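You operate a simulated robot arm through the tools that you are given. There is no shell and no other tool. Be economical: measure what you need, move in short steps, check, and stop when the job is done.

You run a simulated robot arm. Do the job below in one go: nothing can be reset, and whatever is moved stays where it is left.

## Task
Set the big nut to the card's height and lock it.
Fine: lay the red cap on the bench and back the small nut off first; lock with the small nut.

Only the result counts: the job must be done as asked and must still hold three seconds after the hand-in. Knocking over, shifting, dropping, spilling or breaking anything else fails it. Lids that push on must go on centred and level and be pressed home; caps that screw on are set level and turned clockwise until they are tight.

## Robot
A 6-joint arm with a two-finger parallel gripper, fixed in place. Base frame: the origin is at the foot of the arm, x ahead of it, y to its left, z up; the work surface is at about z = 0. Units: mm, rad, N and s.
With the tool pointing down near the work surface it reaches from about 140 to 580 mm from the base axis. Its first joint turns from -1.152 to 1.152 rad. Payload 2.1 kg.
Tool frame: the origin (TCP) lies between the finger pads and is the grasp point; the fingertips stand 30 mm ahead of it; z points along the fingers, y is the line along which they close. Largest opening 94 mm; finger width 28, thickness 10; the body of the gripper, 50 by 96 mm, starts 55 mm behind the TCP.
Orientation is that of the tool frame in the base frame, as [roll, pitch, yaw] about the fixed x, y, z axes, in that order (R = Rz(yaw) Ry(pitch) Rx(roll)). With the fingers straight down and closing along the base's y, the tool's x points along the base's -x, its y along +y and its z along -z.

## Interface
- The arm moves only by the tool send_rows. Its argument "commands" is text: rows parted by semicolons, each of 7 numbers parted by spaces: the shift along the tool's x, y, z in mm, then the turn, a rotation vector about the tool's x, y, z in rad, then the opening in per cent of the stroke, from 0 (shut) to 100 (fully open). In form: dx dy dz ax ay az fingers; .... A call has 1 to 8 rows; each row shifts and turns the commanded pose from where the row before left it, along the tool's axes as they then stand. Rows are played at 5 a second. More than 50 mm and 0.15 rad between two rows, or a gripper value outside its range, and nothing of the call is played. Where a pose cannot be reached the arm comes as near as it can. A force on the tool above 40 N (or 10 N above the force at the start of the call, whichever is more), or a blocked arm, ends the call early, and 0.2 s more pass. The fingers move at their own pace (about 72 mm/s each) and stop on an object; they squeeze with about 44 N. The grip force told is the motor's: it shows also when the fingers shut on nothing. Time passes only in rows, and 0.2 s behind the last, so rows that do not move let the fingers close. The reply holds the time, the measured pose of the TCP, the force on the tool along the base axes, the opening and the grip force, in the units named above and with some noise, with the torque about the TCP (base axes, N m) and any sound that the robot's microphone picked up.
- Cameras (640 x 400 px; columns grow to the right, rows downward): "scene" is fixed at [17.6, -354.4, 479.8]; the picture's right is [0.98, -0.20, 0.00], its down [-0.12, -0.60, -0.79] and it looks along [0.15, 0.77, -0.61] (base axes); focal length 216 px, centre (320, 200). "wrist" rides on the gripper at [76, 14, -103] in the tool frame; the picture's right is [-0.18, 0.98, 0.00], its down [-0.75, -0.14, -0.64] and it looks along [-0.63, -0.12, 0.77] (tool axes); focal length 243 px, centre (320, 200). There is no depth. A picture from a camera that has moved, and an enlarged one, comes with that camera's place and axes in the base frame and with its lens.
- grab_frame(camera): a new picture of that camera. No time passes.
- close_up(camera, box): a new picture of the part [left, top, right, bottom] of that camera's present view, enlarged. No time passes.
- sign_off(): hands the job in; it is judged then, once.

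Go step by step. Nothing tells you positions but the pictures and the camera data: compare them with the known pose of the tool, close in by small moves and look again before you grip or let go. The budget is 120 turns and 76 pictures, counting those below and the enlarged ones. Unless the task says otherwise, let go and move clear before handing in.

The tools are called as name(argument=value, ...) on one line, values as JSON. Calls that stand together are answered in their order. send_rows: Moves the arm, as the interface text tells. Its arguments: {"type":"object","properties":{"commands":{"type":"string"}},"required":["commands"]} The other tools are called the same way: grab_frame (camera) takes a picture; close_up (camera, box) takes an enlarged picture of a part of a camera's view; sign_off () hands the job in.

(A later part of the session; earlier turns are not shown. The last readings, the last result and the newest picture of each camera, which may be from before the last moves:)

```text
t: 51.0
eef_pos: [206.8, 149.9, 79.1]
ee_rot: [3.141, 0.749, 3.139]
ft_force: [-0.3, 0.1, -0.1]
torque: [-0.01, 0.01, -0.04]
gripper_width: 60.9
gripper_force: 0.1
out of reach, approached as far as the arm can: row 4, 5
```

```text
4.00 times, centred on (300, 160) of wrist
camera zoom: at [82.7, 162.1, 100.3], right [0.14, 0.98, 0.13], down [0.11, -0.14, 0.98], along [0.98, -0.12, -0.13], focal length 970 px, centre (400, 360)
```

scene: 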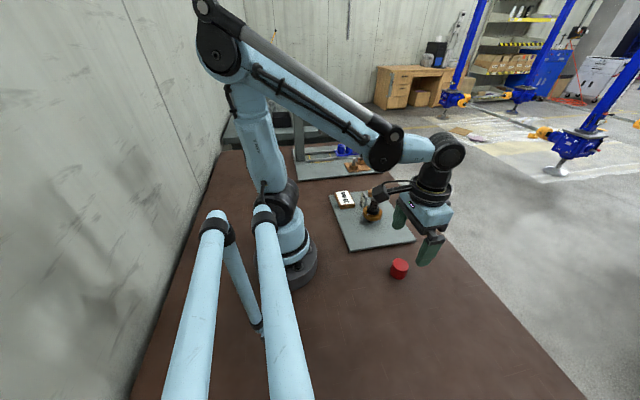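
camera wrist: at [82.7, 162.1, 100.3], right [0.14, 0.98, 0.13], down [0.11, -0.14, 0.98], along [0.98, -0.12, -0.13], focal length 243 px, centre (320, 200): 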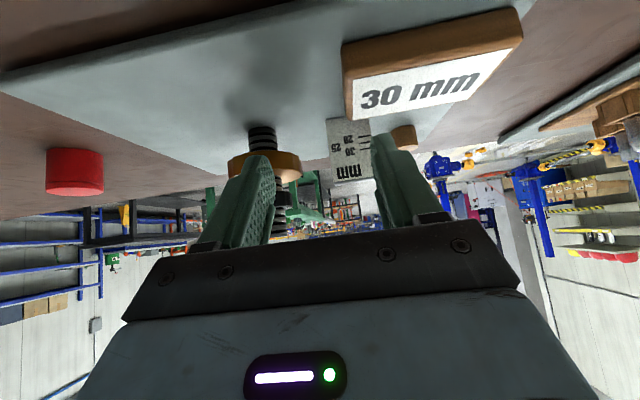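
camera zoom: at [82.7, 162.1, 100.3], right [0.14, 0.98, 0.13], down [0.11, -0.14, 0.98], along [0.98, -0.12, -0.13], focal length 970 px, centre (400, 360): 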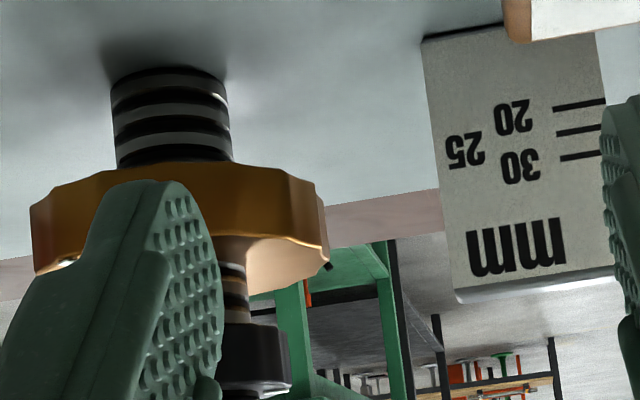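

The underside reads about 23.4 and the top about 39 on the scale; the scale only covers 20–30, so the underside is the measured face and must rise about 6.6 mm. I pull back and go to the big nut.

send_rows(commands="-25 0 -27 0 0 0 75;-25 0 -27 0 0 0 75;-22 0 -24 0 0 0 75;0 0 0 0 0.15 0 75;0 0 0 0 0.15 0 75;0 0 0 0 0.15 0 75;0 0 0 0 0.15 0 75;0 0 0 0 0.15 0 75")

```text
t: 52.9
eef_pos: [200.3, 131.2, 176.6]
ee_rot: [3.14, -0.002, 3.141]
ft_force: [0.7, 0.9, -0.7]
torque: [0.02, -0.01, 0.02]
gripper_width: 70.6
gripper_force: 0.0
```

send_rows(commands="-35 -15.5 0 0 0 0 75;-35 -15.5 0 0 0 0 75;0 0 0 0 0 0.15 75;0 0 0 0 0 0.15 75;0 0 0 0 0 0.15 75;0 0 30 0 0 0 75;0 0 30 0 0 0 75;0 0 20 0 0 0 75")

close_up(camera="wrist", box=[220, 50, 420, 220])

close_up(camera="scene", box=[350, 175, 400, 225])

```text
t: 54.6
eef_pos: [268.6, 100.0, 97.2]
ee_rot: [3.141, 0.002, 2.69]
ft_force: [-0.4, 0.4, -0.2]
torque: [0.01, -0.01, 0.02]
gripper_width: 70.3
gripper_force: 0.0
```

```text
2.35 times, centred on (320, 135) of wrist
camera zoom: at [207.5, 144.4, 199.6], right [0.59, 0.8, 0.0], down [0.62, -0.46, 0.64], along [0.52, -0.38, -0.77], focal length 571 px, centre (320, 353)
```

zoom: 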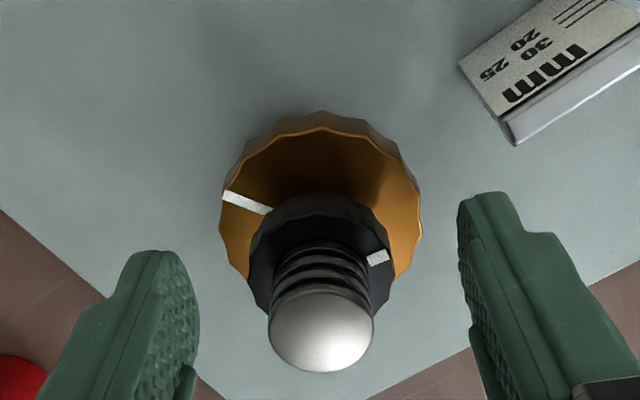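

```text
8.00 times, centred on (375, 200) of scene
camera zoom: at [17.6, -354.4, 479.8], right [0.98, -0.2, 0.0], down [-0.12, -0.6, -0.79], along [0.15, 0.77, -0.61], focal length 1731 px, centre (-120, 200)
```

zoom: 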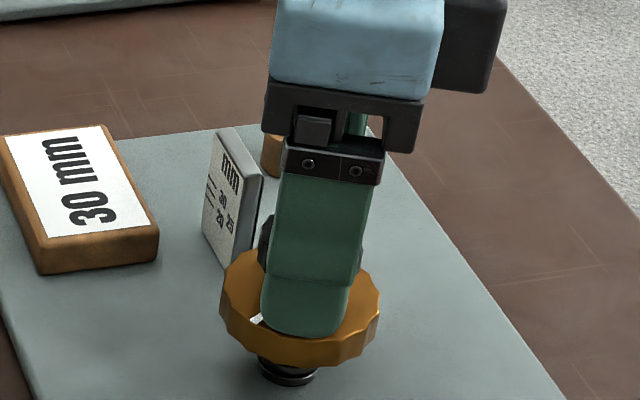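

I lower around the big nut and close.

send_rows(commands="0.5 -0.5 10 0 0 0 75;0 0 10 0 0 0 75;0 0 7 0 0 0 75;0 0 0 0 0 0 40;0 0 0 0 0 0 40;0 0 0 0 0 0 40")

close_up(camera="scene", box=[350, 185, 400, 235])

```text
t: 56.0
eef_pos: [269.2, 101.0, 69.7]
ee_rot: [-3.14, 0.0, 2.69]
ft_force: [0.4, -1.5, 1.6]
torque: [-0.06, 0.12, 0.0]
gripper_width: 57.2
gripper_force: 45.1
```

```text
8.00 times, centred on (375, 210) of scene
camera zoom: at [17.6, -354.4, 479.8], right [0.98, -0.2, 0.0], down [-0.12, -0.6, -0.79], along [0.15, 0.77, -0.61], focal length 1731 px, centre (-120, 120)
```

zoom: 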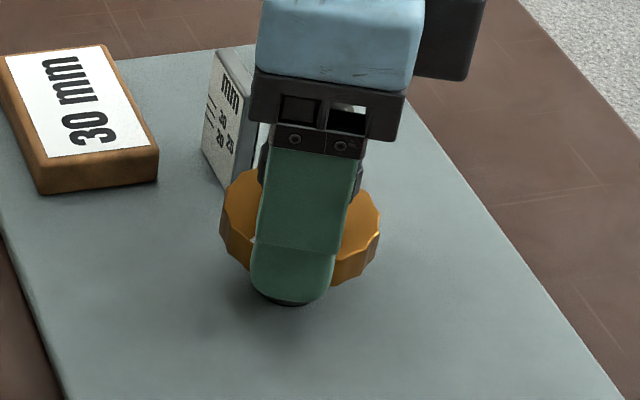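

Gripped at 57 mm with little side load. I turn it counter-clockwise, following up.

send_rows(commands="0 0 -0.2 0 0 -0.15 40;0 0 -0.25 0 0 -0.15 40;0 0 -0.25 0 0 -0.15 40;0 0 -0.25 0 0 -0.15 40")

send_rows(commands="0 0 -0.25 0 0 -0.15 40;0 0 -0.25 0 0 -0.15 40;0 0 -0.25 0 0 -0.15 40;0 0 -0.25 0 0 -0.15 40")

```text
t: 57.0
eef_pos: [269.6, 98.8, 70.0]
ee_rot: [-3.139, 0.0, -2.991]
ft_force: [-0.1, -14.1, -11.5]
torque: [-0.49, 0.58, -0.04]
gripper_width: 56.7
gripper_force: 44.9
```

```text
t: 58.0
eef_pos: [269.0, 99.5, 71.3]
ee_rot: [-3.138, -0.001, -2.393]
ft_force: [-2.5, -21.0, -4.2]
torque: [-0.45, -0.27, -0.07]
gripper_width: 56.6
gripper_force: 44.5
```

send_rows(commands="0.5 -0.5 -0.25 0 0 -0.15 40;0 0 -0.25 0 0 -0.15 40;0 0 -0.25 0 0 -0.15 40;0 0 -0.25 0 0 -0.15 40")

send_rows(commands="0 0 -0.25 0 0 -0.15 40;0 0 -0.25 0 0 -0.15 40;0 0 -0.25 0 0 -0.15 40;0 0 -0.25 0 0 -0.15 40")

close_up(camera="scene", box=[355, 190, 395, 230])

```text
t: 59.0
eef_pos: [270.2, 99.0, 72.9]
ee_rot: [-3.138, 0.0, -1.793]
ft_force: [12.8, -14.5, 24.9]
torque: [-0.04, -0.17, -0.1]
gripper_width: 56.7
gripper_force: 45.3
```

```text
t: 60.0
eef_pos: [269.5, 99.4, 72.6]
ee_rot: [-3.135, -0.003, -1.192]
ft_force: [29.9, -10.8, 15.3]
torque: [0.2, 0.0, -0.1]
gripper_width: 56.6
gripper_force: 45.4
```

```text
10.00 times, centred on (375, 210) of scene
camera zoom: at [17.6, -354.5, 479.8], right [0.98, -0.2, 0.0], down [-0.12, -0.6, -0.79], along [0.15, 0.77, -0.61], focal length 2164 px, centre (-230, 100)
```

zoom: 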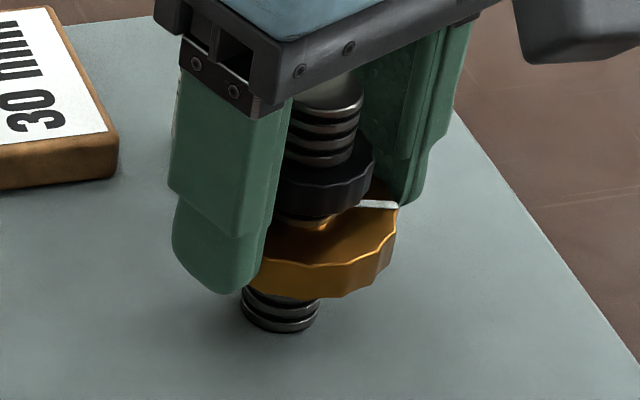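

About 4 mm of rise so far. I turn 0.6 rad more, then release and check from the side.

send_rows(commands="0.4 -0.9 -0.25 0 0 -0.15 40;0 0 -0.25 0 0 -0.15 40;0 0 -0.25 0 0 -0.15 40;0 0 -0.25 0 0 -0.15 40;0 0 0 0 0 0 75;0 0 0 0 0 0 75;0 0 -30 0 0 0 75;0 0 -40 0 0 0.15 65")

send_rows(commands="0 0 -30 0 0 0.15 65;0 0 0 0 0 0.15 65;0 0 0 0 0 0.15 65;0 0 0 0 0 0.15 65;0 0 0 0 0 0.15 65;0 0 0 0 0 0.15 65;0 0 0 0 0 0.15 65;0 0 0 0 0 0.15 65")

send_rows(commands="0 0 0 0 0 0.15 65;0 0 0 0 0 0.15 65;0 0 0 0 0 0.15 65;0 0 0 0 0 0.15 65;0 0 0 0 0 0.15 65;0 0 0 0 0 0.15 65;0 0 0 0 0 0.15 65;0 0 0 0 0 0.15 65")

```text
t: 61.9
eef_pos: [268.9, 100.4, 144.6]
ee_rot: [-3.141, 0.001, -0.744]
ft_force: [-0.7, 0.0, 0.1]
torque: [-0.01, 0.01, 0.02]
gripper_width: 61.0
gripper_force: 0.1
```

```text
t: 63.6
eef_pos: [268.2, 100.2, 173.2]
ee_rot: [-3.141, 0.002, -1.948]
ft_force: [0.9, 0.7, -0.9]
torque: [-0.01, -0.02, 0.01]
gripper_width: 61.2
gripper_force: 0.1
```

```text
t: 65.5
eef_pos: [268.2, 99.1, 172.7]
ee_rot: [-3.14, 0.0, 3.136]
ft_force: [0.5, -0.2, -0.3]
torque: [0.01, 0.01, -0.02]
gripper_width: 61.1
gripper_force: 0.1
```

send_rows(commands="31 16 10 0 0 0 100;31 16 10 0 -0.15 0 100;0 0 0 0 -0.15 0 100;0 0 0 0 -0.15 0 100;0 0 0 0 -0.15 0 100;0 0 0 0 -0.15 0 100;18 0 19 0 0 0 100;17 0 18 0 0 0 100")

close_up(camera="wrist", box=[220, 70, 400, 190])

```text
t: 67.2
eef_pos: [209.7, 134.9, 105.7]
ee_rot: [3.14, 0.751, 3.14]
ft_force: [0.5, 0.3, 0.2]
torque: [-0.02, -0.01, 0.0]
gripper_width: 93.9
gripper_force: 0.1
```

```text
3.33 times, centred on (310, 130) of wrist
camera zoom: at [84.4, 147.6, 129.5], right [0.14, 0.98, 0.13], down [0.11, -0.14, 0.98], along [0.98, -0.12, -0.13], focal length 809 px, centre (353, 433)
```

zoom: 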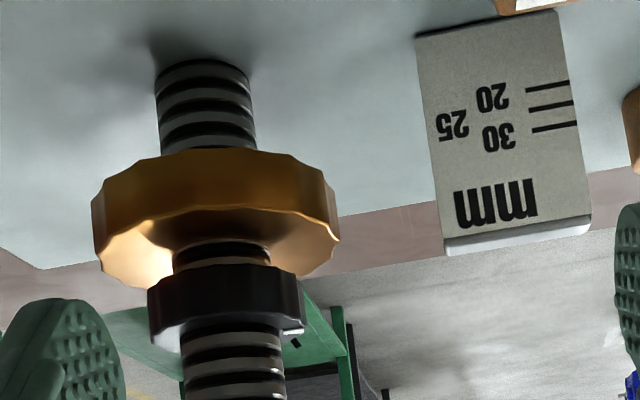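

close_up(camera="wrist", box=[240, 80, 330, 150])

close_up(camera="wrist", box=[330, 60, 400, 150])

```text
5.71 times, centred on (285, 115) of wrist
camera zoom: at [84.4, 147.6, 129.5], right [0.14, 0.98, 0.13], down [0.11, -0.14, 0.98], along [0.98, -0.12, -0.13], focal length 1386 px, centre (520, 686)
```

zoom: 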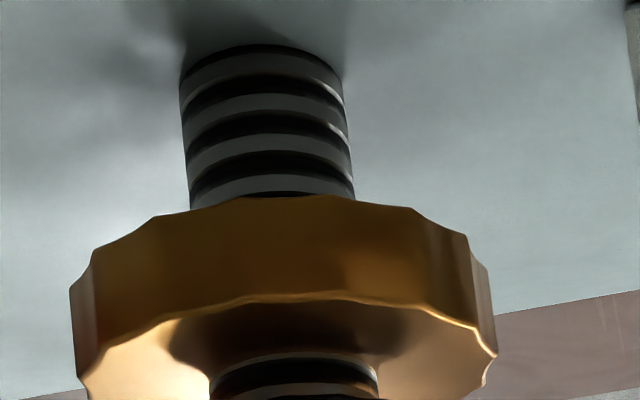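

```text
4.44 times, centred on (365, 105) of wrist
camera zoom: at [84.4, 147.6, 129.5], right [0.14, 0.98, 0.13], down [0.11, -0.14, 0.98], along [0.98, -0.12, -0.13], focal length 1078 px, centre (120, 622)
```

zoom: 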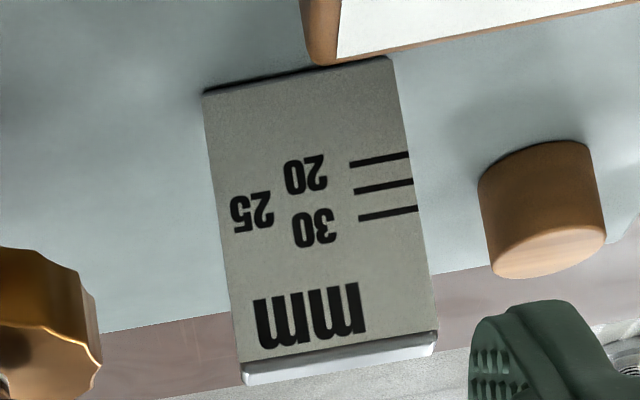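

Measurements from vision depend on assumed depth, so I will touch the plate and the nut's top with the fingertips for solid heights. First back up and straighten.

send_rows(commands="-25 0 -27 0 0 0 60;-22 0 -24 0 0 0 20;0 0 0 0 0.15 0 0;0 0 0 0 0.15 0 0;0 0 0 0 0.15 0 0;0 0 0 0 0.15 0 0;0 0 0 0 0.15 0 0")

send_rows(commands="-32 -35 0 0 0 0 0;-32 -35 0 0 0 0 0;0 -36 0 0 0 0 0;0 0 40 0 0 0 0;0 0 45 0 0 0 0;0 0 30 0 0 0 0;0 0 0 0 0 0 0")

```text
t: 68.8
eef_pos: [206.5, 132.5, 172.0]
ee_rot: [3.14, -0.002, 3.141]
ft_force: [0.4, 0.2, 1.0]
torque: [0.02, -0.01, 0.01]
gripper_width: 0.0
gripper_force: 32.9
```

```text
t: 70.5
eef_pos: [268.4, 24.1, 56.7]
ee_rot: [3.141, -0.001, 3.14]
ft_force: [0.8, -0.6, 0.4]
torque: [0.0, 0.01, -0.02]
gripper_width: 0.0
gripper_force: 33.4
```

send_rows(commands="0 0 6 0 0 0 0;0 0 4 0 0 0 0;0 0 1 0 0 0 0;0 0 1 0 0 0 0;0 0 1 0 0 0 0")

send_rows(commands="0 0 0.5 0 0 0 0;0 0 0.5 0 0 0 0;0 0 0.5 0 0 0 0;0 0 0.5 0 0 0 0;0 0 0.5 0 0 0 0;0 0 0.5 0 0 0 0;0 0 0.5 0 0 0 0;0 0 0.5 0 0 0 0")

```text
t: 71.7
eef_pos: [270.2, 27.1, 43.1]
ee_rot: [-3.141, 0.0, 3.14]
ft_force: [0.4, 0.4, -0.2]
torque: [-0.02, 0.01, 0.02]
gripper_width: 0.0
gripper_force: 32.9
```

```text
t: 72.8
eef_pos: [271.4, 26.2, 41.6]
ee_rot: [3.141, -0.003, 3.139]
ft_force: [-2.0, 0.7, 13.2]
torque: [0.05, -0.13, 0.07]
gripper_width: 0.0
gripper_force: 33.0
stopped in row 5: the force on the tool passed its limit at 47 N (the readings are from after the stop); the commanded pose is now the measured one
```

I average a few readings here.

send_rows(commands="0 0 0 0 0 0 0")

send_rows(commands="0 0 0 0 0 0 0")

send_rows(commands="0 0 0 0 0 0 0")

send_rows(commands="0 0 0 0 0 0 0")

```text
t: 73.2
eef_pos: [271.9, 26.3, 41.3]
ee_rot: [3.141, -0.002, 3.14]
ft_force: [-2.1, 0.6, 19.0]
torque: [0.01, -0.22, 0.02]
gripper_width: 0.0
gripper_force: 32.8
```

```text
t: 73.6
eef_pos: [270.6, 25.6, 41.1]
ee_rot: [3.14, -0.002, -3.141]
ft_force: [-1.7, 0.3, 23.5]
torque: [0.01, -0.24, 0.02]
gripper_width: 0.0
gripper_force: 32.9
```

```text
t: 74.0
eef_pos: [270.3, 25.5, 42.4]
ee_rot: [-3.141, -0.003, 3.139]
ft_force: [-2.5, 0.8, 25.5]
torque: [0.02, -0.23, 0.01]
gripper_width: 0.0
gripper_force: 33.0
```

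```text
t: 74.4
eef_pos: [270.7, 25.1, 41.9]
ee_rot: [-3.141, -0.002, 3.14]
ft_force: [-1.9, 0.9, 27.5]
torque: [0.01, -0.24, 0.01]
gripper_width: 0.0
gripper_force: 33.3
```

The plate gives tip contact at TCP z≈41.7; the big nut initially gave about 80.6. Now I touch the big nut's top again.

send_rows(commands="0 0 -40 0 0 0 0;0 0 -45 0 0 0 50;0 0 -35 0 0 0 50;0 37 0 0 0 0 50;0 37.5 0 0 0 0 50;0 0 35 0 0 0 50;0 0 25 0 0 0 50")

close_up(camera="wrist", box=[230, 50, 410, 220])

```text
t: 76.0
eef_pos: [270.9, 102.0, 101.0]
ee_rot: [3.14, -0.001, 3.14]
ft_force: [0.2, -0.5, 0.6]
torque: [-0.01, -0.01, -0.05]
gripper_width: 46.8
gripper_force: 0.0
```

```text
2.35 times, centred on (320, 135) of wrist
camera zoom: at [195.6, 114.4, 203.4], right [0.19, 0.98, 0.0], down [0.75, -0.14, 0.64], along [0.63, -0.12, -0.77], focal length 571 px, centre (320, 353)
```

zoom: 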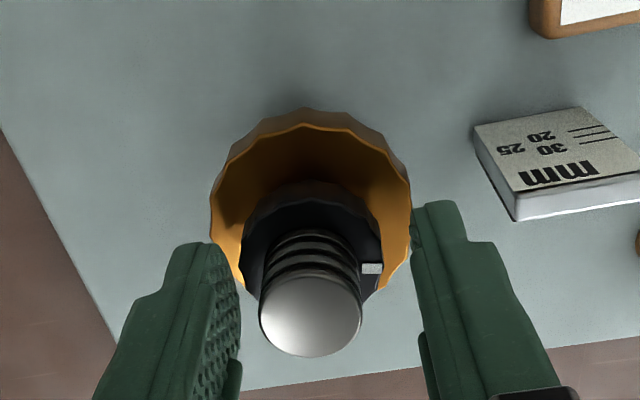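

send_rows(commands="0 -2 0 0 0 0 50;0 0 5 0 0 0 50;0 0 4 0 0 0 50;0 0 1 0 0 0 50;0 0 1 0 0 0 50;0 0 1 0 0 0 50")

send_rows(commands="0 0 0.5 0 0 0 50;0 0 0.5 0 0 0 50;0 0 0.5 0 0 0 50;0 0 0.5 0 0 0 50;0 0 0.5 0 0 0 50;0 0 0.5 0 0 0 50;0 0 0.5 0 0 0 50;0 0 0.5 0 0 0 50")

```text
t: 77.4
eef_pos: [271.4, 97.5, 89.4]
ee_rot: [-3.141, -0.002, 3.141]
ft_force: [0.3, -0.1, 0.1]
torque: [0.03, 0.01, 0.01]
gripper_width: 47.1
gripper_force: 0.0
```

```text
t: 78.9
eef_pos: [270.5, 97.9, 86.4]
ee_rot: [3.14, -0.002, 3.138]
ft_force: [-2.8, -0.2, 17.5]
torque: [0.31, -0.15, -0.04]
gripper_width: 47.1
gripper_force: 0.1
stopped in row 7: the force on the tool passed its limit at 42 N (the readings are from after the stop); the commanded pose is now the measured one
```

send_rows(commands="0 0 0 0 0 0 50")

send_rows(commands="0 0 0 0 0 0 50")

send_rows(commands="0 0 0 0 0 0 50")

send_rows(commands="0 0 0 0 0 0 50")

```text
t: 79.3
eef_pos: [270.0, 97.9, 87.0]
ee_rot: [-3.141, -0.003, 3.138]
ft_force: [-3.2, -1.6, 25.1]
torque: [0.41, -0.23, -0.02]
gripper_width: 47.1
gripper_force: 0.1
```

```text
t: 79.7
eef_pos: [270.9, 97.2, 87.7]
ee_rot: [3.141, -0.001, 3.139]
ft_force: [-3.8, -1.4, 28.2]
torque: [0.42, -0.13, -0.07]
gripper_width: 46.9
gripper_force: 0.0
```

```text
t: 80.1
eef_pos: [271.3, 96.8, 86.3]
ee_rot: [-3.142, -0.001, 3.138]
ft_force: [-3.9, -2.1, 31.3]
torque: [0.36, -0.1, -0.05]
gripper_width: 47.0
gripper_force: 0.0
```

```text
t: 80.5
eef_pos: [271.0, 99.1, 87.0]
ee_rot: [-3.141, -0.003, 3.139]
ft_force: [-4.1, -1.5, 33.4]
torque: [0.41, -0.08, -0.07]
gripper_width: 46.9
gripper_force: 0.1
```

Touch readings put the big nut's top at 45.2 mm above the plate, underside about 32 with its 13 mm thickness (pitch near 12.5 mm per turn). So I must lower it about 2 mm: roughly 1.05 rad clockwise.

send_rows(commands="0 0 -3 0 0 0 75;0 1.5 0 0 0 -0.15 75;0 0 0 0 0 -0.15 75;0 0 0 0 0 -0.15 75;0 0 0 0 0 -0.15 75;0 0 8 0 0 0 75;0 0 7 0 0 0 75;0 0 0 0 0 0 75")

send_rows(commands="0 0 0 0 0 0 40;0 0 0 0 0 0 40;0 0 0 0 0 0 40")

```text
t: 82.3
eef_pos: [271.1, 98.9, 74.0]
ee_rot: [3.141, -0.003, -2.546]
ft_force: [-0.6, 0.4, 0.3]
torque: [0.02, -0.01, -0.02]
gripper_width: 70.9
gripper_force: 0.1
```

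```text
t: 83.1
eef_pos: [269.5, 100.2, 73.9]
ee_rot: [3.138, -0.002, -2.543]
ft_force: [-10.5, 18.6, -5.7]
torque: [-0.11, 0.09, 0.0]
gripper_width: 56.9
gripper_force: 44.9
```

send_rows(commands="0 0.8 0 0 0 0 40;0 0 0.3 0 0 0.15 40;0 0 0.3 0 0 0.15 40;0 0 0.3 0 0 0.15 40;0 0 0.3 0 0 0.15 40;0 0 0.3 0 0 0.15 40;0 0 0.3 0 0 0.15 40;0 0 0.3 0 0 0.15 40")

send_rows(commands="0 0 0 0 0 0 75;0 0 0 0 0 0 75;0 0 -16 0 0 -0.1 75;0 0 -3 0 0 0 50;0 0 0 0 0 0 50;0 0 0 0 0 0 50")

```text
t: 84.9
eef_pos: [270.0, 100.4, 71.9]
ee_rot: [-3.137, -0.002, 2.688]
ft_force: [-9.3, -7.0, -34.1]
torque: [0.0, -0.38, 0.12]
gripper_width: 57.2
gripper_force: 45.1
```

```text
t: 86.3
eef_pos: [268.8, 99.3, 92.1]
ee_rot: [-3.14, -0.002, 2.789]
ft_force: [-0.3, -0.8, -0.5]
torque: [0.02, 0.01, -0.01]
gripper_width: 47.1
gripper_force: 0.1
```

I touch the top again to verify.

send_rows(commands="0 0 3 0 0 0 50;0 0 1.5 0 0 0 50;0 0 0.5 0 0 0 50;0 0 0.5 0 0 0 50;0 0 0.5 0 0 0 50;0 0 0.5 0 0 0 50;0 0 0.5 0 0 0 50;0 0 0.5 0 0 0 50")

send_rows(commands="0 0 0.5 0 0 0 50;0 0 0.5 0 0 0 50;0 0 0.5 0 0 0 50;0 0 0.5 0 0 0 50;0 0 0.5 0 0 0 50;0 0 0.5 0 0 0 50;0 0 0.5 0 0 0 50;0 0 0.5 0 0 0 50")

```text
t: 88.1
eef_pos: [269.6, 100.5, 84.9]
ee_rot: [-3.139, -0.002, 2.789]
ft_force: [-2.6, -1.4, 27.5]
torque: [0.37, -0.31, -0.02]
gripper_width: 46.3
gripper_force: 0.2
```

```text
t: 88.5
eef_pos: [271.3, 101.2, 84.7]
ee_rot: [-3.14, -0.004, 2.789]
ft_force: [-3.0, -1.4, 18.5]
torque: [0.34, -0.26, -0.04]
gripper_width: 46.1
gripper_force: 0.0
stopped in row 1: the force on the tool passed its limit at 49 N (the readings are from after the stop); the commanded pose is now the measured one
```

send_rows(commands="0 0 0 0 0 0 50")

send_rows(commands="0 0 0 0 0 0 50")

send_rows(commands="0 0 0 0 0 0 50")

```text
t: 88.8
eef_pos: [270.7, 100.4, 85.0]
ee_rot: [-3.14, -0.003, 2.789]
ft_force: [-4.2, -1.2, 26.8]
torque: [0.4, -0.3, -0.05]
gripper_width: 45.9
gripper_force: 0.1
```

```text
t: 89.2
eef_pos: [270.5, 100.5, 85.4]
ee_rot: [-3.14, -0.004, 2.789]
ft_force: [-3.7, 1.2, 31.8]
torque: [0.45, -0.34, -0.07]
gripper_width: 45.8
gripper_force: 0.1
```

```text
t: 89.7
eef_pos: [270.4, 101.1, 85.2]
ee_rot: [-3.139, -0.004, 2.79]
ft_force: [-2.9, 0.6, 32.1]
torque: [0.44, -0.39, -0.07]
gripper_width: 46.2
gripper_force: 0.0
```

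Top now 43.35 mm above the plate, so underside near 30.2. I check from the side at a lower angle.

send_rows(commands="0 0 -30 0 0 -0.1 60;0 0 -45 0 0 -0.15 60;0 0 0 0 0 -0.1 80;31 15 0 0 0 0 100;31 15 10 0 -0.15 0 100;0 0 0 0 -0.15 0 100;0 0 0 0 -0.15 0 100;0 0 0 0 -0.15 0 100")

send_rows(commands="0 0 0 0 -0.15 0 100;20 0 22 0 0 0 100;15 0 16 0 0 0 100;0 0 0 0 0 0 100")

grab_frame(camera="wrist")

```text
t: 91.5
eef_pos: [209.3, 130.5, 149.6]
ee_rot: [-3.141, 0.597, 3.14]
ft_force: [0.0, -0.5, 0.6]
torque: [-0.01, 0.0, -0.01]
gripper_width: 93.8
gripper_force: 0.1
```

```text
t: 92.5
eef_pos: [212.6, 136.3, 101.3]
ee_rot: [3.141, 0.748, 3.141]
ft_force: [-0.5, -0.8, -0.1]
torque: [-0.02, 0.03, 0.0]
gripper_width: 94.0
gripper_force: 0.0
```

```text
28 pictures are left
camera wrist: at [87.5, 148.2, 125.7], right [0.14, 0.98, 0.12], down [0.12, -0.14, 0.98], along [0.98, -0.12, -0.13], focal length 243 px, centre (320, 200)
```

wrist: 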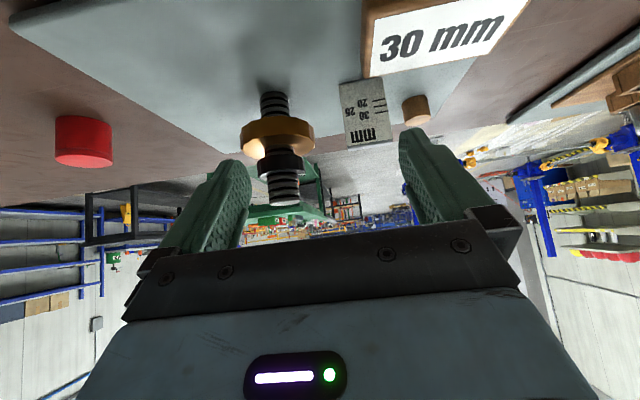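

Clear view; I lower 30 mm more to be nearly level with the nut, and enlarge.

send_rows(commands="10 0 11 0 0 0 100;10 0 11 0 0 0 100;0 0 0 0 0 0 100")

close_up(camera="wrist", box=[220, 90, 400, 210])

close_up(camera="wrist", box=[235, 100, 325, 170])

```text
t: 93.2
eef_pos: [217.4, 144.3, 75.1]
ee_rot: [-3.14, 0.744, 3.141]
ft_force: [-0.1, 0.1, -0.3]
torque: [0.0, 0.02, 0.01]
gripper_width: 94.2
gripper_force: 0.0
out of reach, approached as far as the arm can: row 2
```

```text
3.33 times, centred on (310, 150) of wrist
camera zoom: at [92.6, 156.2, 98.6], right [0.14, 0.98, 0.12], down [0.12, -0.14, 0.98], along [0.98, -0.12, -0.14], focal length 809 px, centre (353, 367)
```

zoom: 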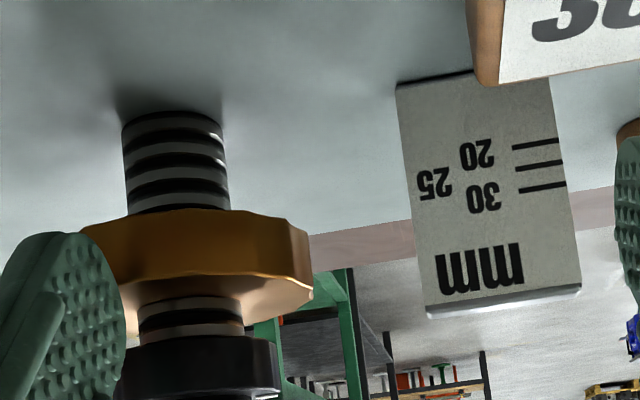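

```text
5.71 times, centred on (280, 135) of wrist
camera zoom: at [92.6, 156.2, 98.6], right [0.14, 0.98, 0.12], down [0.12, -0.14, 0.98], along [0.98, -0.12, -0.14], focal length 1386 px, centre (549, 571)
```

zoom: 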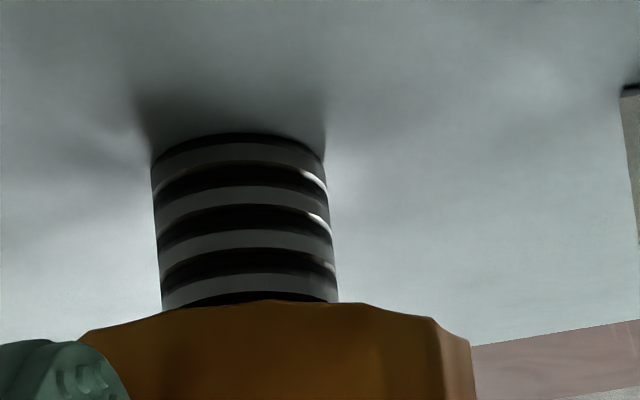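

The underside reads at the 30 line (about 29.9 mm by my geometry). Now the small nut: I back out, wind the wrist CCW for a long clockwise stroke.

send_rows(commands="-25 0 -27 0 0 0 80;-25 0 -27 0 0 0 55;-10 0 -11 0 0 0 55;0 0 0 0 0.15 0 55;0 0 0 0 0.15 0 55;0 0 0 0 0.15 0 55;0 0 0 0 0.15 0 55;0 0 0 0 0.144 0 55")

send_rows(commands="0 0 0 0 0 -0.15 55;0 0 0 0 0 -0.15 55;0 0 0 0 0 -0.15 55;0 0 0 0 0 -0.15 55;0 0 0 0 0 -0.15 55;0 0 0 0 0 -0.15 55;0 0 0 0 0 -0.15 55;0 0 0 0 0 -0.15 55")

send_rows(commands="0 0 0 0 0 -0.15 55;0 0 0 0 0 -0.15 55;0 0 0 0 0 -0.15 55;0 0 0 0 0 -0.15 55;0 0 0 0 0 -0.15 55;0 0 0 0 0 -0.15 55;0 0 0 0 0 -0.15 55;0 0 0 0 0 -0.15 55")

```text
t: 95.0
eef_pos: [208.2, 131.0, 161.9]
ee_rot: [3.141, 0.001, 3.139]
ft_force: [0.4, -0.5, 0.5]
torque: [0.0, 0.01, 0.01]
gripper_width: 51.7
gripper_force: 0.1
```

```text
t: 96.8
eef_pos: [209.2, 129.9, 162.4]
ee_rot: [-3.138, 0.0, -1.943]
ft_force: [0.4, 0.2, -0.4]
torque: [-0.03, 0.02, 0.0]
gripper_width: 51.7
gripper_force: 0.0
```

```text
t: 98.7
eef_pos: [208.0, 131.0, 162.7]
ee_rot: [-3.141, -0.001, -0.742]
ft_force: [0.6, 0.6, -0.5]
torque: [0.01, 0.01, 0.0]
gripper_width: 51.5
gripper_force: 0.1
```

send_rows(commands="33.3 -9.6 0 0 0 0 55;33.3 -9.6 0 0 0 0 55;0 0 0 0 0 -0.15 55;0 0 0 0 0 -0.15 55;0 0 30 0 0 0 55;0 0 30 0 0 0 55;0 0 3 0 0 0 55")

close_up(camera="scene", box=[350, 175, 400, 225])

close_up(camera="wrist", box=[230, 50, 410, 220])

```text
t: 100.2
eef_pos: [272.2, 99.6, 98.4]
ee_rot: [-3.141, -0.003, -0.444]
ft_force: [-0.4, 0.6, 0.9]
torque: [0.01, 0.02, -0.01]
gripper_width: 51.6
gripper_force: 0.1
```

```text
8.00 times, centred on (375, 200) of scene
camera zoom: at [17.6, -354.4, 479.8], right [0.98, -0.2, 0.0], down [-0.12, -0.6, -0.79], along [0.15, 0.77, -0.61], focal length 1731 px, centre (-120, 200)
```

zoom: 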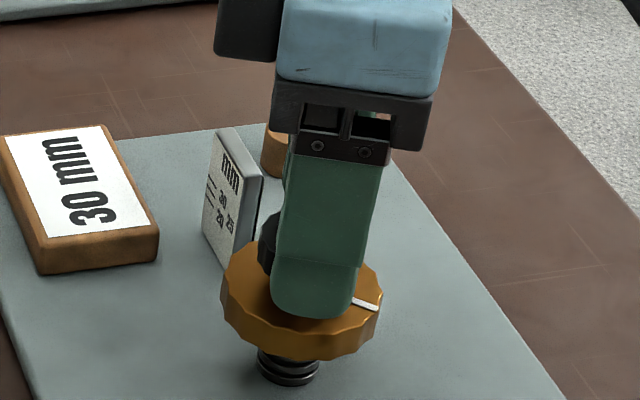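

```text
2.35 times, centred on (320, 135) of wrist
camera zoom: at [334.2, 52.1, 200.7], right [-0.59, -0.81, 0.0], down [-0.62, 0.45, 0.64], along [-0.52, 0.38, -0.77], focal length 571 px, centre (320, 353)
```

zoom: 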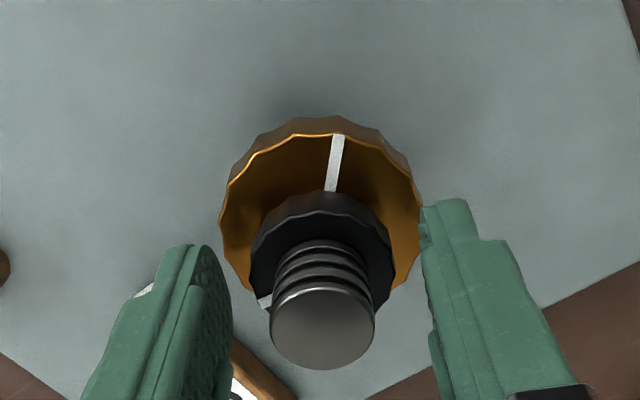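

Positions look right. I grip the small nut and screw it clockwise, following down.

send_rows(commands="0 0 1 0 0 0 20;0 0 0 0 0 0 20;0 0 0 0 0 0 20;0 0 0.25 0 0 0.15 20;0 0 0.3 0 0 0.15 20;0 0 0.3 0 0 0.15 20;0 0 0.3 0 0 0.15 20;0 0 0.3 0 0 0.15 20")

send_rows(commands="0 0 0.3 0 0 0.15 20;0 0 0.3 0 0 0.15 20;0 0 0.3 0 0 0.15 20;0 0 0.3 0 0 0.15 20;0 0 0.3 0 0 0.15 20;0 0 0.3 0 0 0.15 20;0 0 0.3 0 0 0.15 20")

```text
t: 102.0
eef_pos: [270.5, 97.5, 95.7]
ee_rot: [3.141, -0.003, -1.199]
ft_force: [-14.1, -13.1, 10.8]
torque: [0.09, 0.42, 0.0]
gripper_width: 35.9
gripper_force: 44.8
```

```text
t: 103.7
eef_pos: [269.6, 98.3, 95.0]
ee_rot: [3.14, -0.007, -2.245]
ft_force: [-26.1, -11.0, 7.9]
torque: [-0.17, 0.4, -0.01]
gripper_width: 35.9
gripper_force: 45.0
```

send_rows(commands="0.6 0.6 0.25 0 0 0.15 20;0 0 0.28 0 0 0.15 20;0 0 0.28 0 0 0.15 20;0 0 0.28 0 0 0.15 20;0 0 0.28 0 0 0.15 20;0 0 0.28 0 0 0.15 20;0 0 0.28 0 0 0.15 20;0 0 0.28 0 0 0.15 20")

send_rows(commands="0 0 0.28 0 0 0.15 20;0 0 0.28 0 0 0.15 20;0 0 0.28 0 0 0.15 20;0 0 0.28 0 0 0.15 20;0 0 0.28 0 0 0.15 20")

close_up(camera="scene", box=[355, 185, 395, 225])

```text
t: 105.5
eef_pos: [269.2, 100.3, 92.7]
ee_rot: [3.139, -0.002, 2.837]
ft_force: [-23.0, 9.8, -4.0]
torque: [0.42, 0.46, 0.02]
gripper_width: 35.9
gripper_force: 45.1
```

```text
t: 106.7
eef_pos: [270.0, 100.6, 91.7]
ee_rot: [-3.141, -0.006, 2.088]
ft_force: [-24.5, 17.8, 4.5]
torque: [-0.11, 0.24, 0.01]
gripper_width: 36.0
gripper_force: 44.6
```

```text
10.00 times, centred on (375, 205) of scene
camera zoom: at [17.6, -354.4, 479.8], right [0.98, -0.2, 0.0], down [-0.12, -0.6, -0.79], along [0.15, 0.77, -0.61], focal length 2164 px, centre (-230, 150)
```

zoom: 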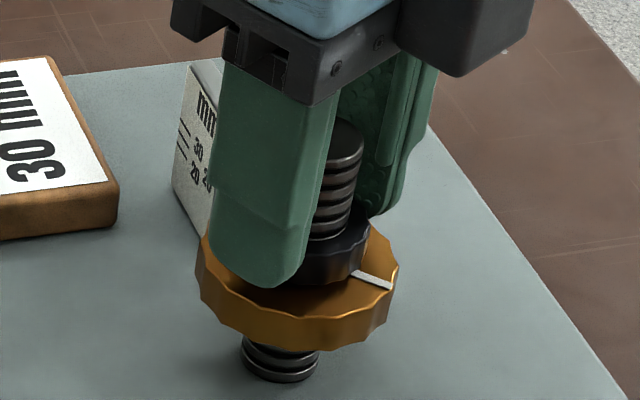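

send_rows(commands="0 0 0.28 0 0 0.15 20;0 0 0.28 0 0 0.15 20;0 0 0.28 0 0 0.15 20;0 0 0.28 0 0 0.15 20;0 0 0.28 0 0 0.15 20;0 0 0.28 0 0 0.15 20")

send_rows(commands="0 0 0.28 0 0 0.15 20;0 0 0.2 0 0 0.1 20")

close_up(camera="scene", box=[355, 185, 395, 225])

```text
t: 108.0
eef_pos: [270.2, 99.8, 89.8]
ee_rot: [3.141, -0.003, 1.191]
ft_force: [-16.6, 19.2, -2.7]
torque: [-0.31, 0.26, -0.02]
gripper_width: 35.4
gripper_force: 44.3
```

```text
t: 108.7
eef_pos: [269.4, 100.4, 88.8]
ee_rot: [-3.141, -0.005, 0.938]
ft_force: [-10.1, 16.6, -17.7]
torque: [0.69, 0.28, 0.03]
gripper_width: 36.0
gripper_force: 45.7
```

```text
10.00 times, centred on (375, 205) of scene
camera zoom: at [17.7, -354.4, 479.8], right [0.98, -0.2, 0.0], down [-0.12, -0.6, -0.79], along [0.15, 0.77, -0.61], focal length 2164 px, centre (-230, 150)
```

zoom: 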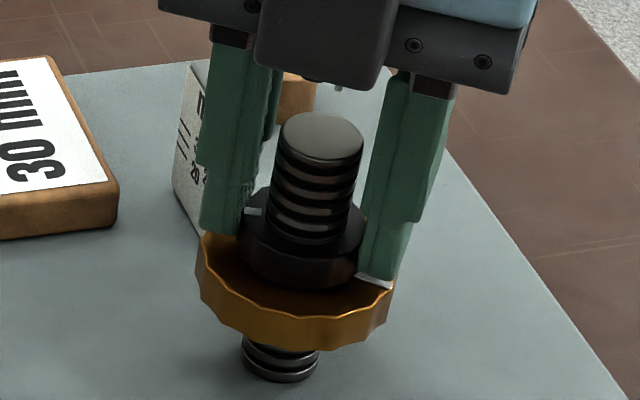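

send_rows(commands="0 0 0.2 0 0 0.1 20;0 0 0.15 0 0 0.1 20")

send_rows(commands="0 0 0.1 0 0 0.1 20;0 0 0.1 0 0 0.1 20")

close_up(camera="scene", box=[355, 185, 395, 225])

```text
t: 109.2
eef_pos: [271.3, 100.4, 88.4]
ee_rot: [3.14, -0.002, 0.739]
ft_force: [-11.3, 10.4, -20.0]
torque: [1.08, -0.5, 0.08]
gripper_width: 35.7
gripper_force: 45.0
```

```text
t: 109.8
eef_pos: [269.6, 101.1, 88.6]
ee_rot: [-3.142, -0.002, 0.538]
ft_force: [-10.5, 10.5, -6.4]
torque: [0.69, -0.24, 0.03]
gripper_width: 35.7
gripper_force: 45.0
```

```text
10.00 times, centred on (375, 205) of scene
camera zoom: at [17.6, -354.4, 479.8], right [0.98, -0.2, 0.0], down [-0.12, -0.6, -0.79], along [0.15, 0.77, -0.61], focal length 2164 px, centre (-230, 150)
```

zoom: 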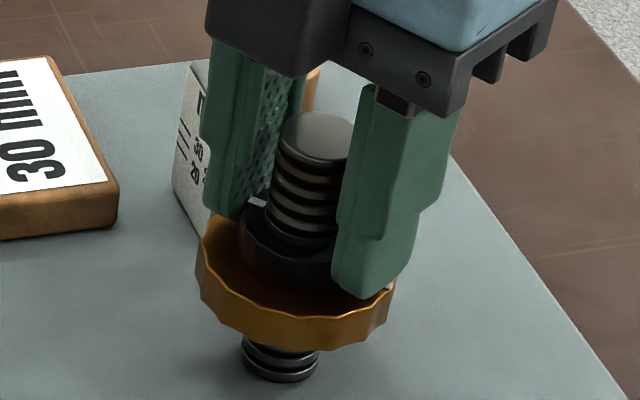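

Still turning easily. I release and look for the remaining gap before the wrist limit.

send_rows(commands="0 0 0 0 0 0 50;0 0 0 0 0 0 50;0 0 -40 0 0 0 50;0 0 0 0 0 -0.15 50;0 0 0 0 0 -0.15 50;0 0 0 0 0 -0.15 50;0 0 0 0 0 -0.15 50;0 0 0 0 0 -0.15 50")

close_up(camera="scene", box=[360, 190, 390, 220])

```text
t: 111.7
eef_pos: [270.8, 99.6, 128.7]
ee_rot: [3.139, 0.001, 1.291]
ft_force: [-0.6, -0.1, 1.1]
torque: [-0.03, -0.02, -0.01]
gripper_width: 46.9
gripper_force: 0.0
```

```text
13.33 times, centred on (375, 205) of scene
camera zoom: at [17.6, -354.4, 479.8], right [0.98, -0.2, 0.0], down [-0.12, -0.6, -0.79], along [0.15, 0.77, -0.61], focal length 2886 px, centre (-413, 133)
```

zoom: 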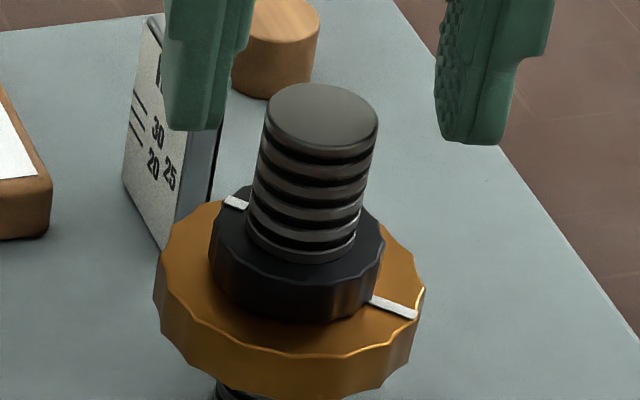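

The small nut looks about seated. I wind back a little more, re-grip and tighten.

send_rows(commands="0 0 0 0 0 -0.15 50;0 0 0 0 0 -0.15 50;0 0 0 0 0 -0.15 50;0 0 0 0 0 -0.15 50;0 0 20 0 0 0 50;0 0 20 0 0 0 50;0 0 0 0 0 0 20;0 0 0 0 0 0 20")

send_rows(commands="0 0 0 0 0 0 20;0 0 0 0 0 0.1 20;0 0 0 0 0 0.1 20")

send_rows(commands="0 0 0.1 0 0 0.1 20;0 0 0 0 0 0.1 20")

close_up(camera="scene", box=[360, 190, 390, 220])

```text
t: 113.5
eef_pos: [270.7, 98.7, 86.8]
ee_rot: [3.14, 0.001, 1.887]
ft_force: [-1.4, -2.7, 9.3]
torque: [0.02, 0.28, -0.06]
gripper_width: 36.0
gripper_force: 45.0
```

```text
t: 114.2
eef_pos: [270.2, 100.1, 87.4]
ee_rot: [3.135, -0.001, 1.691]
ft_force: [5.9, 3.7, -33.9]
torque: [-0.3, -0.07, 0.1]
gripper_width: 35.5
gripper_force: 45.1
```

```text
t: 114.8
eef_pos: [271.6, 99.1, 88.7]
ee_rot: [3.141, 0.0, 1.489]
ft_force: [-4.4, 6.2, -14.4]
torque: [-0.1, -0.22, 0.07]
gripper_width: 35.9
gripper_force: 45.2
```

```text
13.33 times, centred on (375, 205) of scene
camera zoom: at [17.6, -354.4, 479.8], right [0.98, -0.2, 0.0], down [-0.12, -0.6, -0.79], along [0.15, 0.77, -0.61], focal length 2886 px, centre (-413, 133)
```

zoom: 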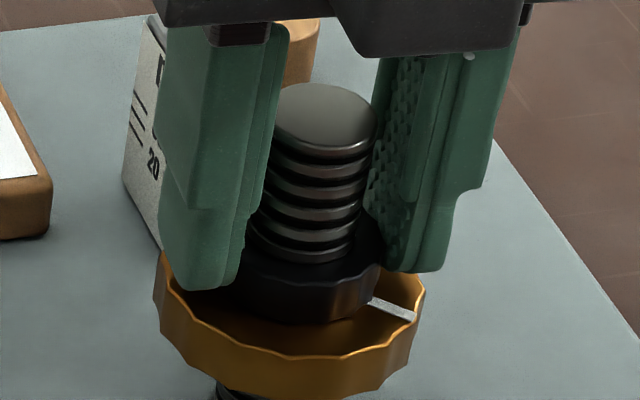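

send_rows(commands="0 0 0.3 0 0 0.1 20;0 0 0.2 0 0 0.1 20;0 0 0.2 0 0 0.1 20")

send_rows(commands="0 0 0.1 0 0 0.1 20;0 0 0.1 0 0 0.1 20;0 0 0.1 0 0 0.1 20")

close_up(camera="scene", box=[360, 190, 390, 220])

```text
t: 115.7
eef_pos: [269.8, 99.4, 88.0]
ee_rot: [3.141, 0.0, 1.187]
ft_force: [-14.6, 6.5, 22.7]
torque: [-0.37, 0.78, -0.02]
gripper_width: 35.6
gripper_force: 45.2
```

```text
t: 116.5
eef_pos: [269.5, 99.5, 86.1]
ee_rot: [3.141, 0.001, 0.886]
ft_force: [-16.5, 7.8, -3.5]
torque: [-0.34, 0.88, 0.02]
gripper_width: 35.6
gripper_force: 45.2
```

```text
13.33 times, centred on (375, 205) of scene
camera zoom: at [17.6, -354.4, 479.8], right [0.98, -0.2, 0.0], down [-0.12, -0.6, -0.79], along [0.15, 0.77, -0.61], focal length 2886 px, centre (-413, 133)
```

zoom: 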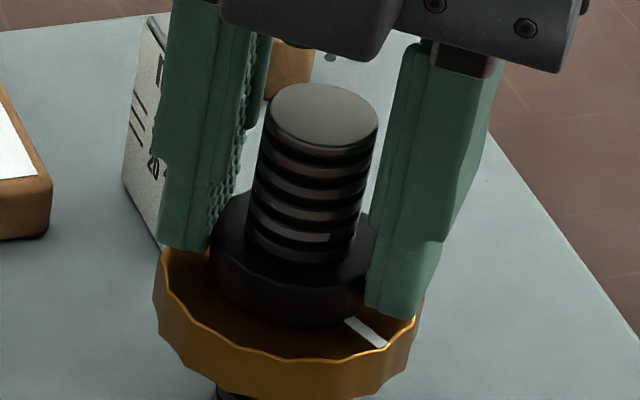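

The big nut's mark has moved a little, so it may be dragged along, perhaps by my fingertips. I re-grip 2 mm higher and test a small turn.

send_rows(commands="0 0 0 0 0 0 45;0 0 0 0 0 0 45;0 0 -3 0 0 0 45;0 0 0 0 0 0 20;0 0 0 0 0 0 20;0 0 0 0 0 0 20")

close_up(camera="scene", box=[360, 190, 390, 220])

send_rows(commands="0 0 0 0 0 0.1 20;0 0 0 0 0 0.1 20")

close_up(camera="scene", box=[360, 190, 390, 220])

```text
t: 117.8
eef_pos: [269.9, 100.0, 90.2]
ee_rot: [3.141, -0.002, 0.889]
ft_force: [-7.7, 13.1, -16.2]
torque: [0.15, 0.33, 0.06]
gripper_width: 35.9
gripper_force: 45.7
```

```text
13.33 times, centred on (375, 205) of scene
camera zoom: at [17.7, -354.4, 479.8], right [0.98, -0.2, 0.0], down [-0.12, -0.6, -0.79], along [0.15, 0.77, -0.61], focal length 2886 px, centre (-413, 133)
```

zoom: 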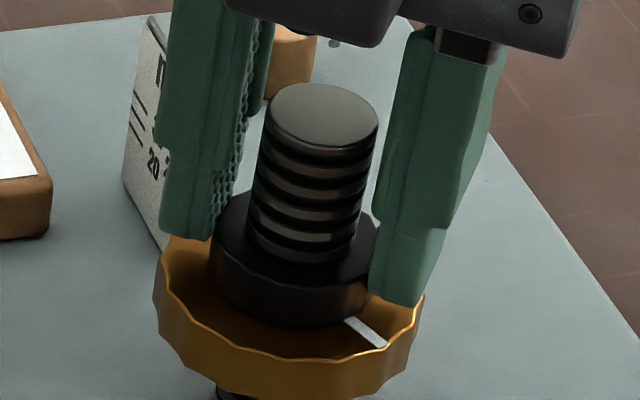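

```text
t: 118.5
eef_pos: [269.9, 100.3, 89.5]
ee_rot: [-3.141, -0.001, 0.685]
ft_force: [-14.7, 9.9, -31.2]
torque: [0.28, 0.04, 0.11]
gripper_width: 35.9
gripper_force: 45.0
```

```text
13.33 times, centred on (375, 205) of scene
camera zoom: at [17.7, -354.4, 479.8], right [0.98, -0.2, 0.0], down [-0.12, -0.6, -0.79], along [0.15, 0.77, -0.61], focal length 2886 px, centre (-413, 133)
```

zoom: 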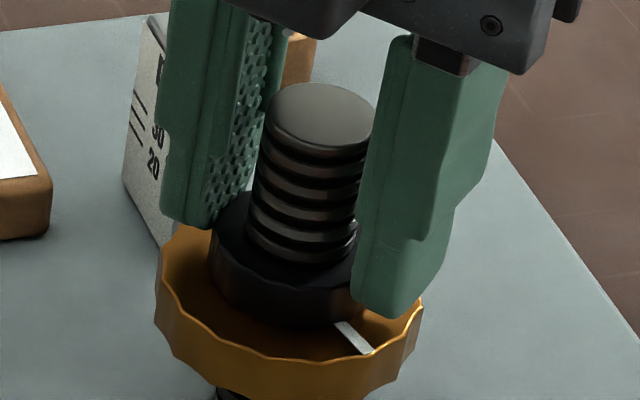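

The big nut drifts slightly while the small one tightens; I will tighten firmly, then correct. Continue.

send_rows(commands="0 0 0.2 0 0 0.1 20;0 0 0.1 0 0 0.1 20;0 0 0 0 0 0.1 20")

close_up(camera="scene", box=[360, 190, 390, 220])

```text
t: 119.2
eef_pos: [268.6, 99.4, 90.8]
ee_rot: [-3.119, -0.004, 0.473]
ft_force: [-1.3, 1.1, -1.1]
torque: [0.42, 0.04, 0.0]
gripper_width: 35.7
gripper_force: 45.2
out of reach, approached as far as the arm can: row 3
stopped in row 3: the force on the tool passed its limit at 64 N (the readings are from after the stop); the commanded pose is now the measured one
```

```text
13.33 times, centred on (375, 205) of scene
camera zoom: at [17.6, -354.5, 479.8], right [0.98, -0.2, 0.0], down [-0.12, -0.6, -0.79], along [0.15, 0.77, -0.61], focal length 2886 px, centre (-413, 133)
```

zoom: 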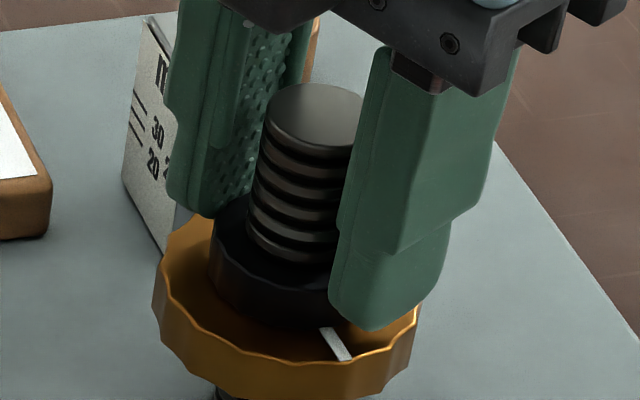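

The pair now turns together, so the small nut is seated; the big nut has dropped about 1.3 mm. I re-level and grip the big nut to raise it back, which also presses it against the small nut.

send_rows(commands="0 0 0 0 0 0 50;0 0 0 0 0 0 75;0 0 -3 -0.0226 0 -0.1 75;0 0 0 0 0 -0.1 75;0 0 8 0 0 0 75;0 0 8 0 0 0 75;0 0 7 0 0 0 75;0 0 0 0 0 0 75")

close_up(camera="wrist", box=[220, 50, 420, 220])

```text
t: 121.0
eef_pos: [270.7, 99.3, 69.6]
ee_rot: [3.14, -0.003, 0.672]
ft_force: [-0.2, -0.6, -0.2]
torque: [0.01, -0.02, 0.0]
gripper_width: 70.4
gripper_force: 0.0
```

```text
2.35 times, centred on (320, 135) of wrist
camera zoom: at [339.8, 133.4, 172.1], right [0.47, -0.88, 0.0], down [-0.68, -0.36, 0.64], along [-0.56, -0.3, -0.77], focal length 571 px, centre (320, 353)
```

zoom: 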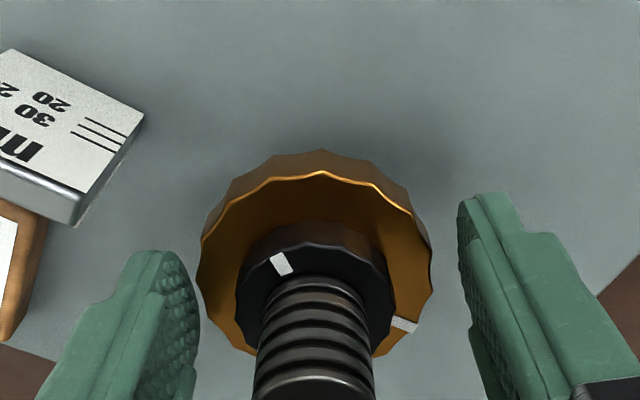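

send_rows(commands="0 0 0 0 0 0 40;0 0 0 0 0 0 40;0 0 0 0 0 0 40;0 0 -0.3 0 0 -0.15 40;0 0 -0.3 0 0 -0.15 40;0 0 -0.3 0 0 -0.15 40;0 0 -0.3 0 0 -0.15 40;0 0 -0.3 0 0 -0.15 40")

close_up(camera="wrist", box=[220, 50, 420, 220])

```text
t: 122.8
eef_pos: [271.0, 100.3, 71.9]
ee_rot: [3.14, -0.007, 1.426]
ft_force: [-8.1, 19.2, -23.5]
torque: [0.77, 0.35, -0.05]
gripper_width: 56.2
gripper_force: 45.1
```

```text
2.35 times, centred on (320, 135) of wrist
camera zoom: at [295.7, 171.1, 173.9], right [0.95, -0.32, 0.0], down [-0.25, -0.73, 0.64], along [-0.21, -0.6, -0.77], focal length 571 px, centre (320, 353)
```

zoom: 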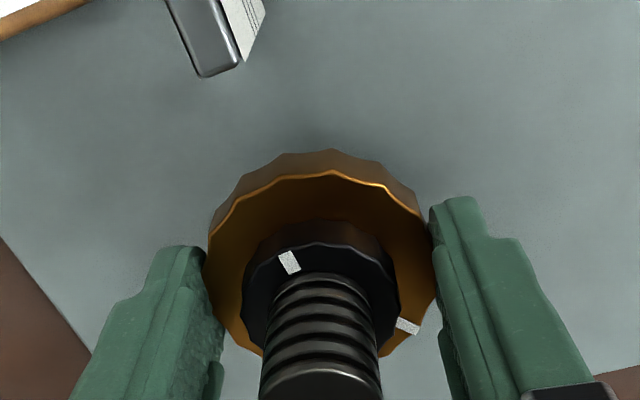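

Both nuts now turn as one. I raise 0.15 rad more as allowance, then give the small nut a final tightening.

send_rows(commands="0 0 -0.3 0 0 -0.15 40;0 0 0 0 0 0 75;0 0 0 0 0 0 75;0 0 -10 0 0 -0.1 75;0 0 -8 0 0 -0.1 60;0 0 0 0 0 0 50;0 0 0 0 0 0 50")

close_up(camera="wrist", box=[220, 50, 420, 220])

```text
t: 124.3
eef_pos: [270.0, 99.6, 88.8]
ee_rot: [3.136, 0.0, 1.772]
ft_force: [0.9, -0.7, 0.5]
torque: [0.02, -0.03, 0.01]
gripper_width: 46.9
gripper_force: 0.1
```

```text
2.35 times, centred on (320, 135) of wrist
camera zoom: at [269.6, 174.3, 192.0], right [1.0, 0.02, 0.0], down [0.01, -0.77, 0.64], along [0.01, -0.64, -0.77], focal length 571 px, centre (320, 353)
```

zoom: 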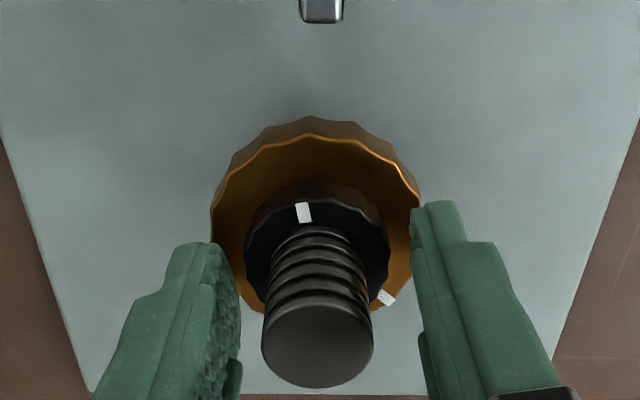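

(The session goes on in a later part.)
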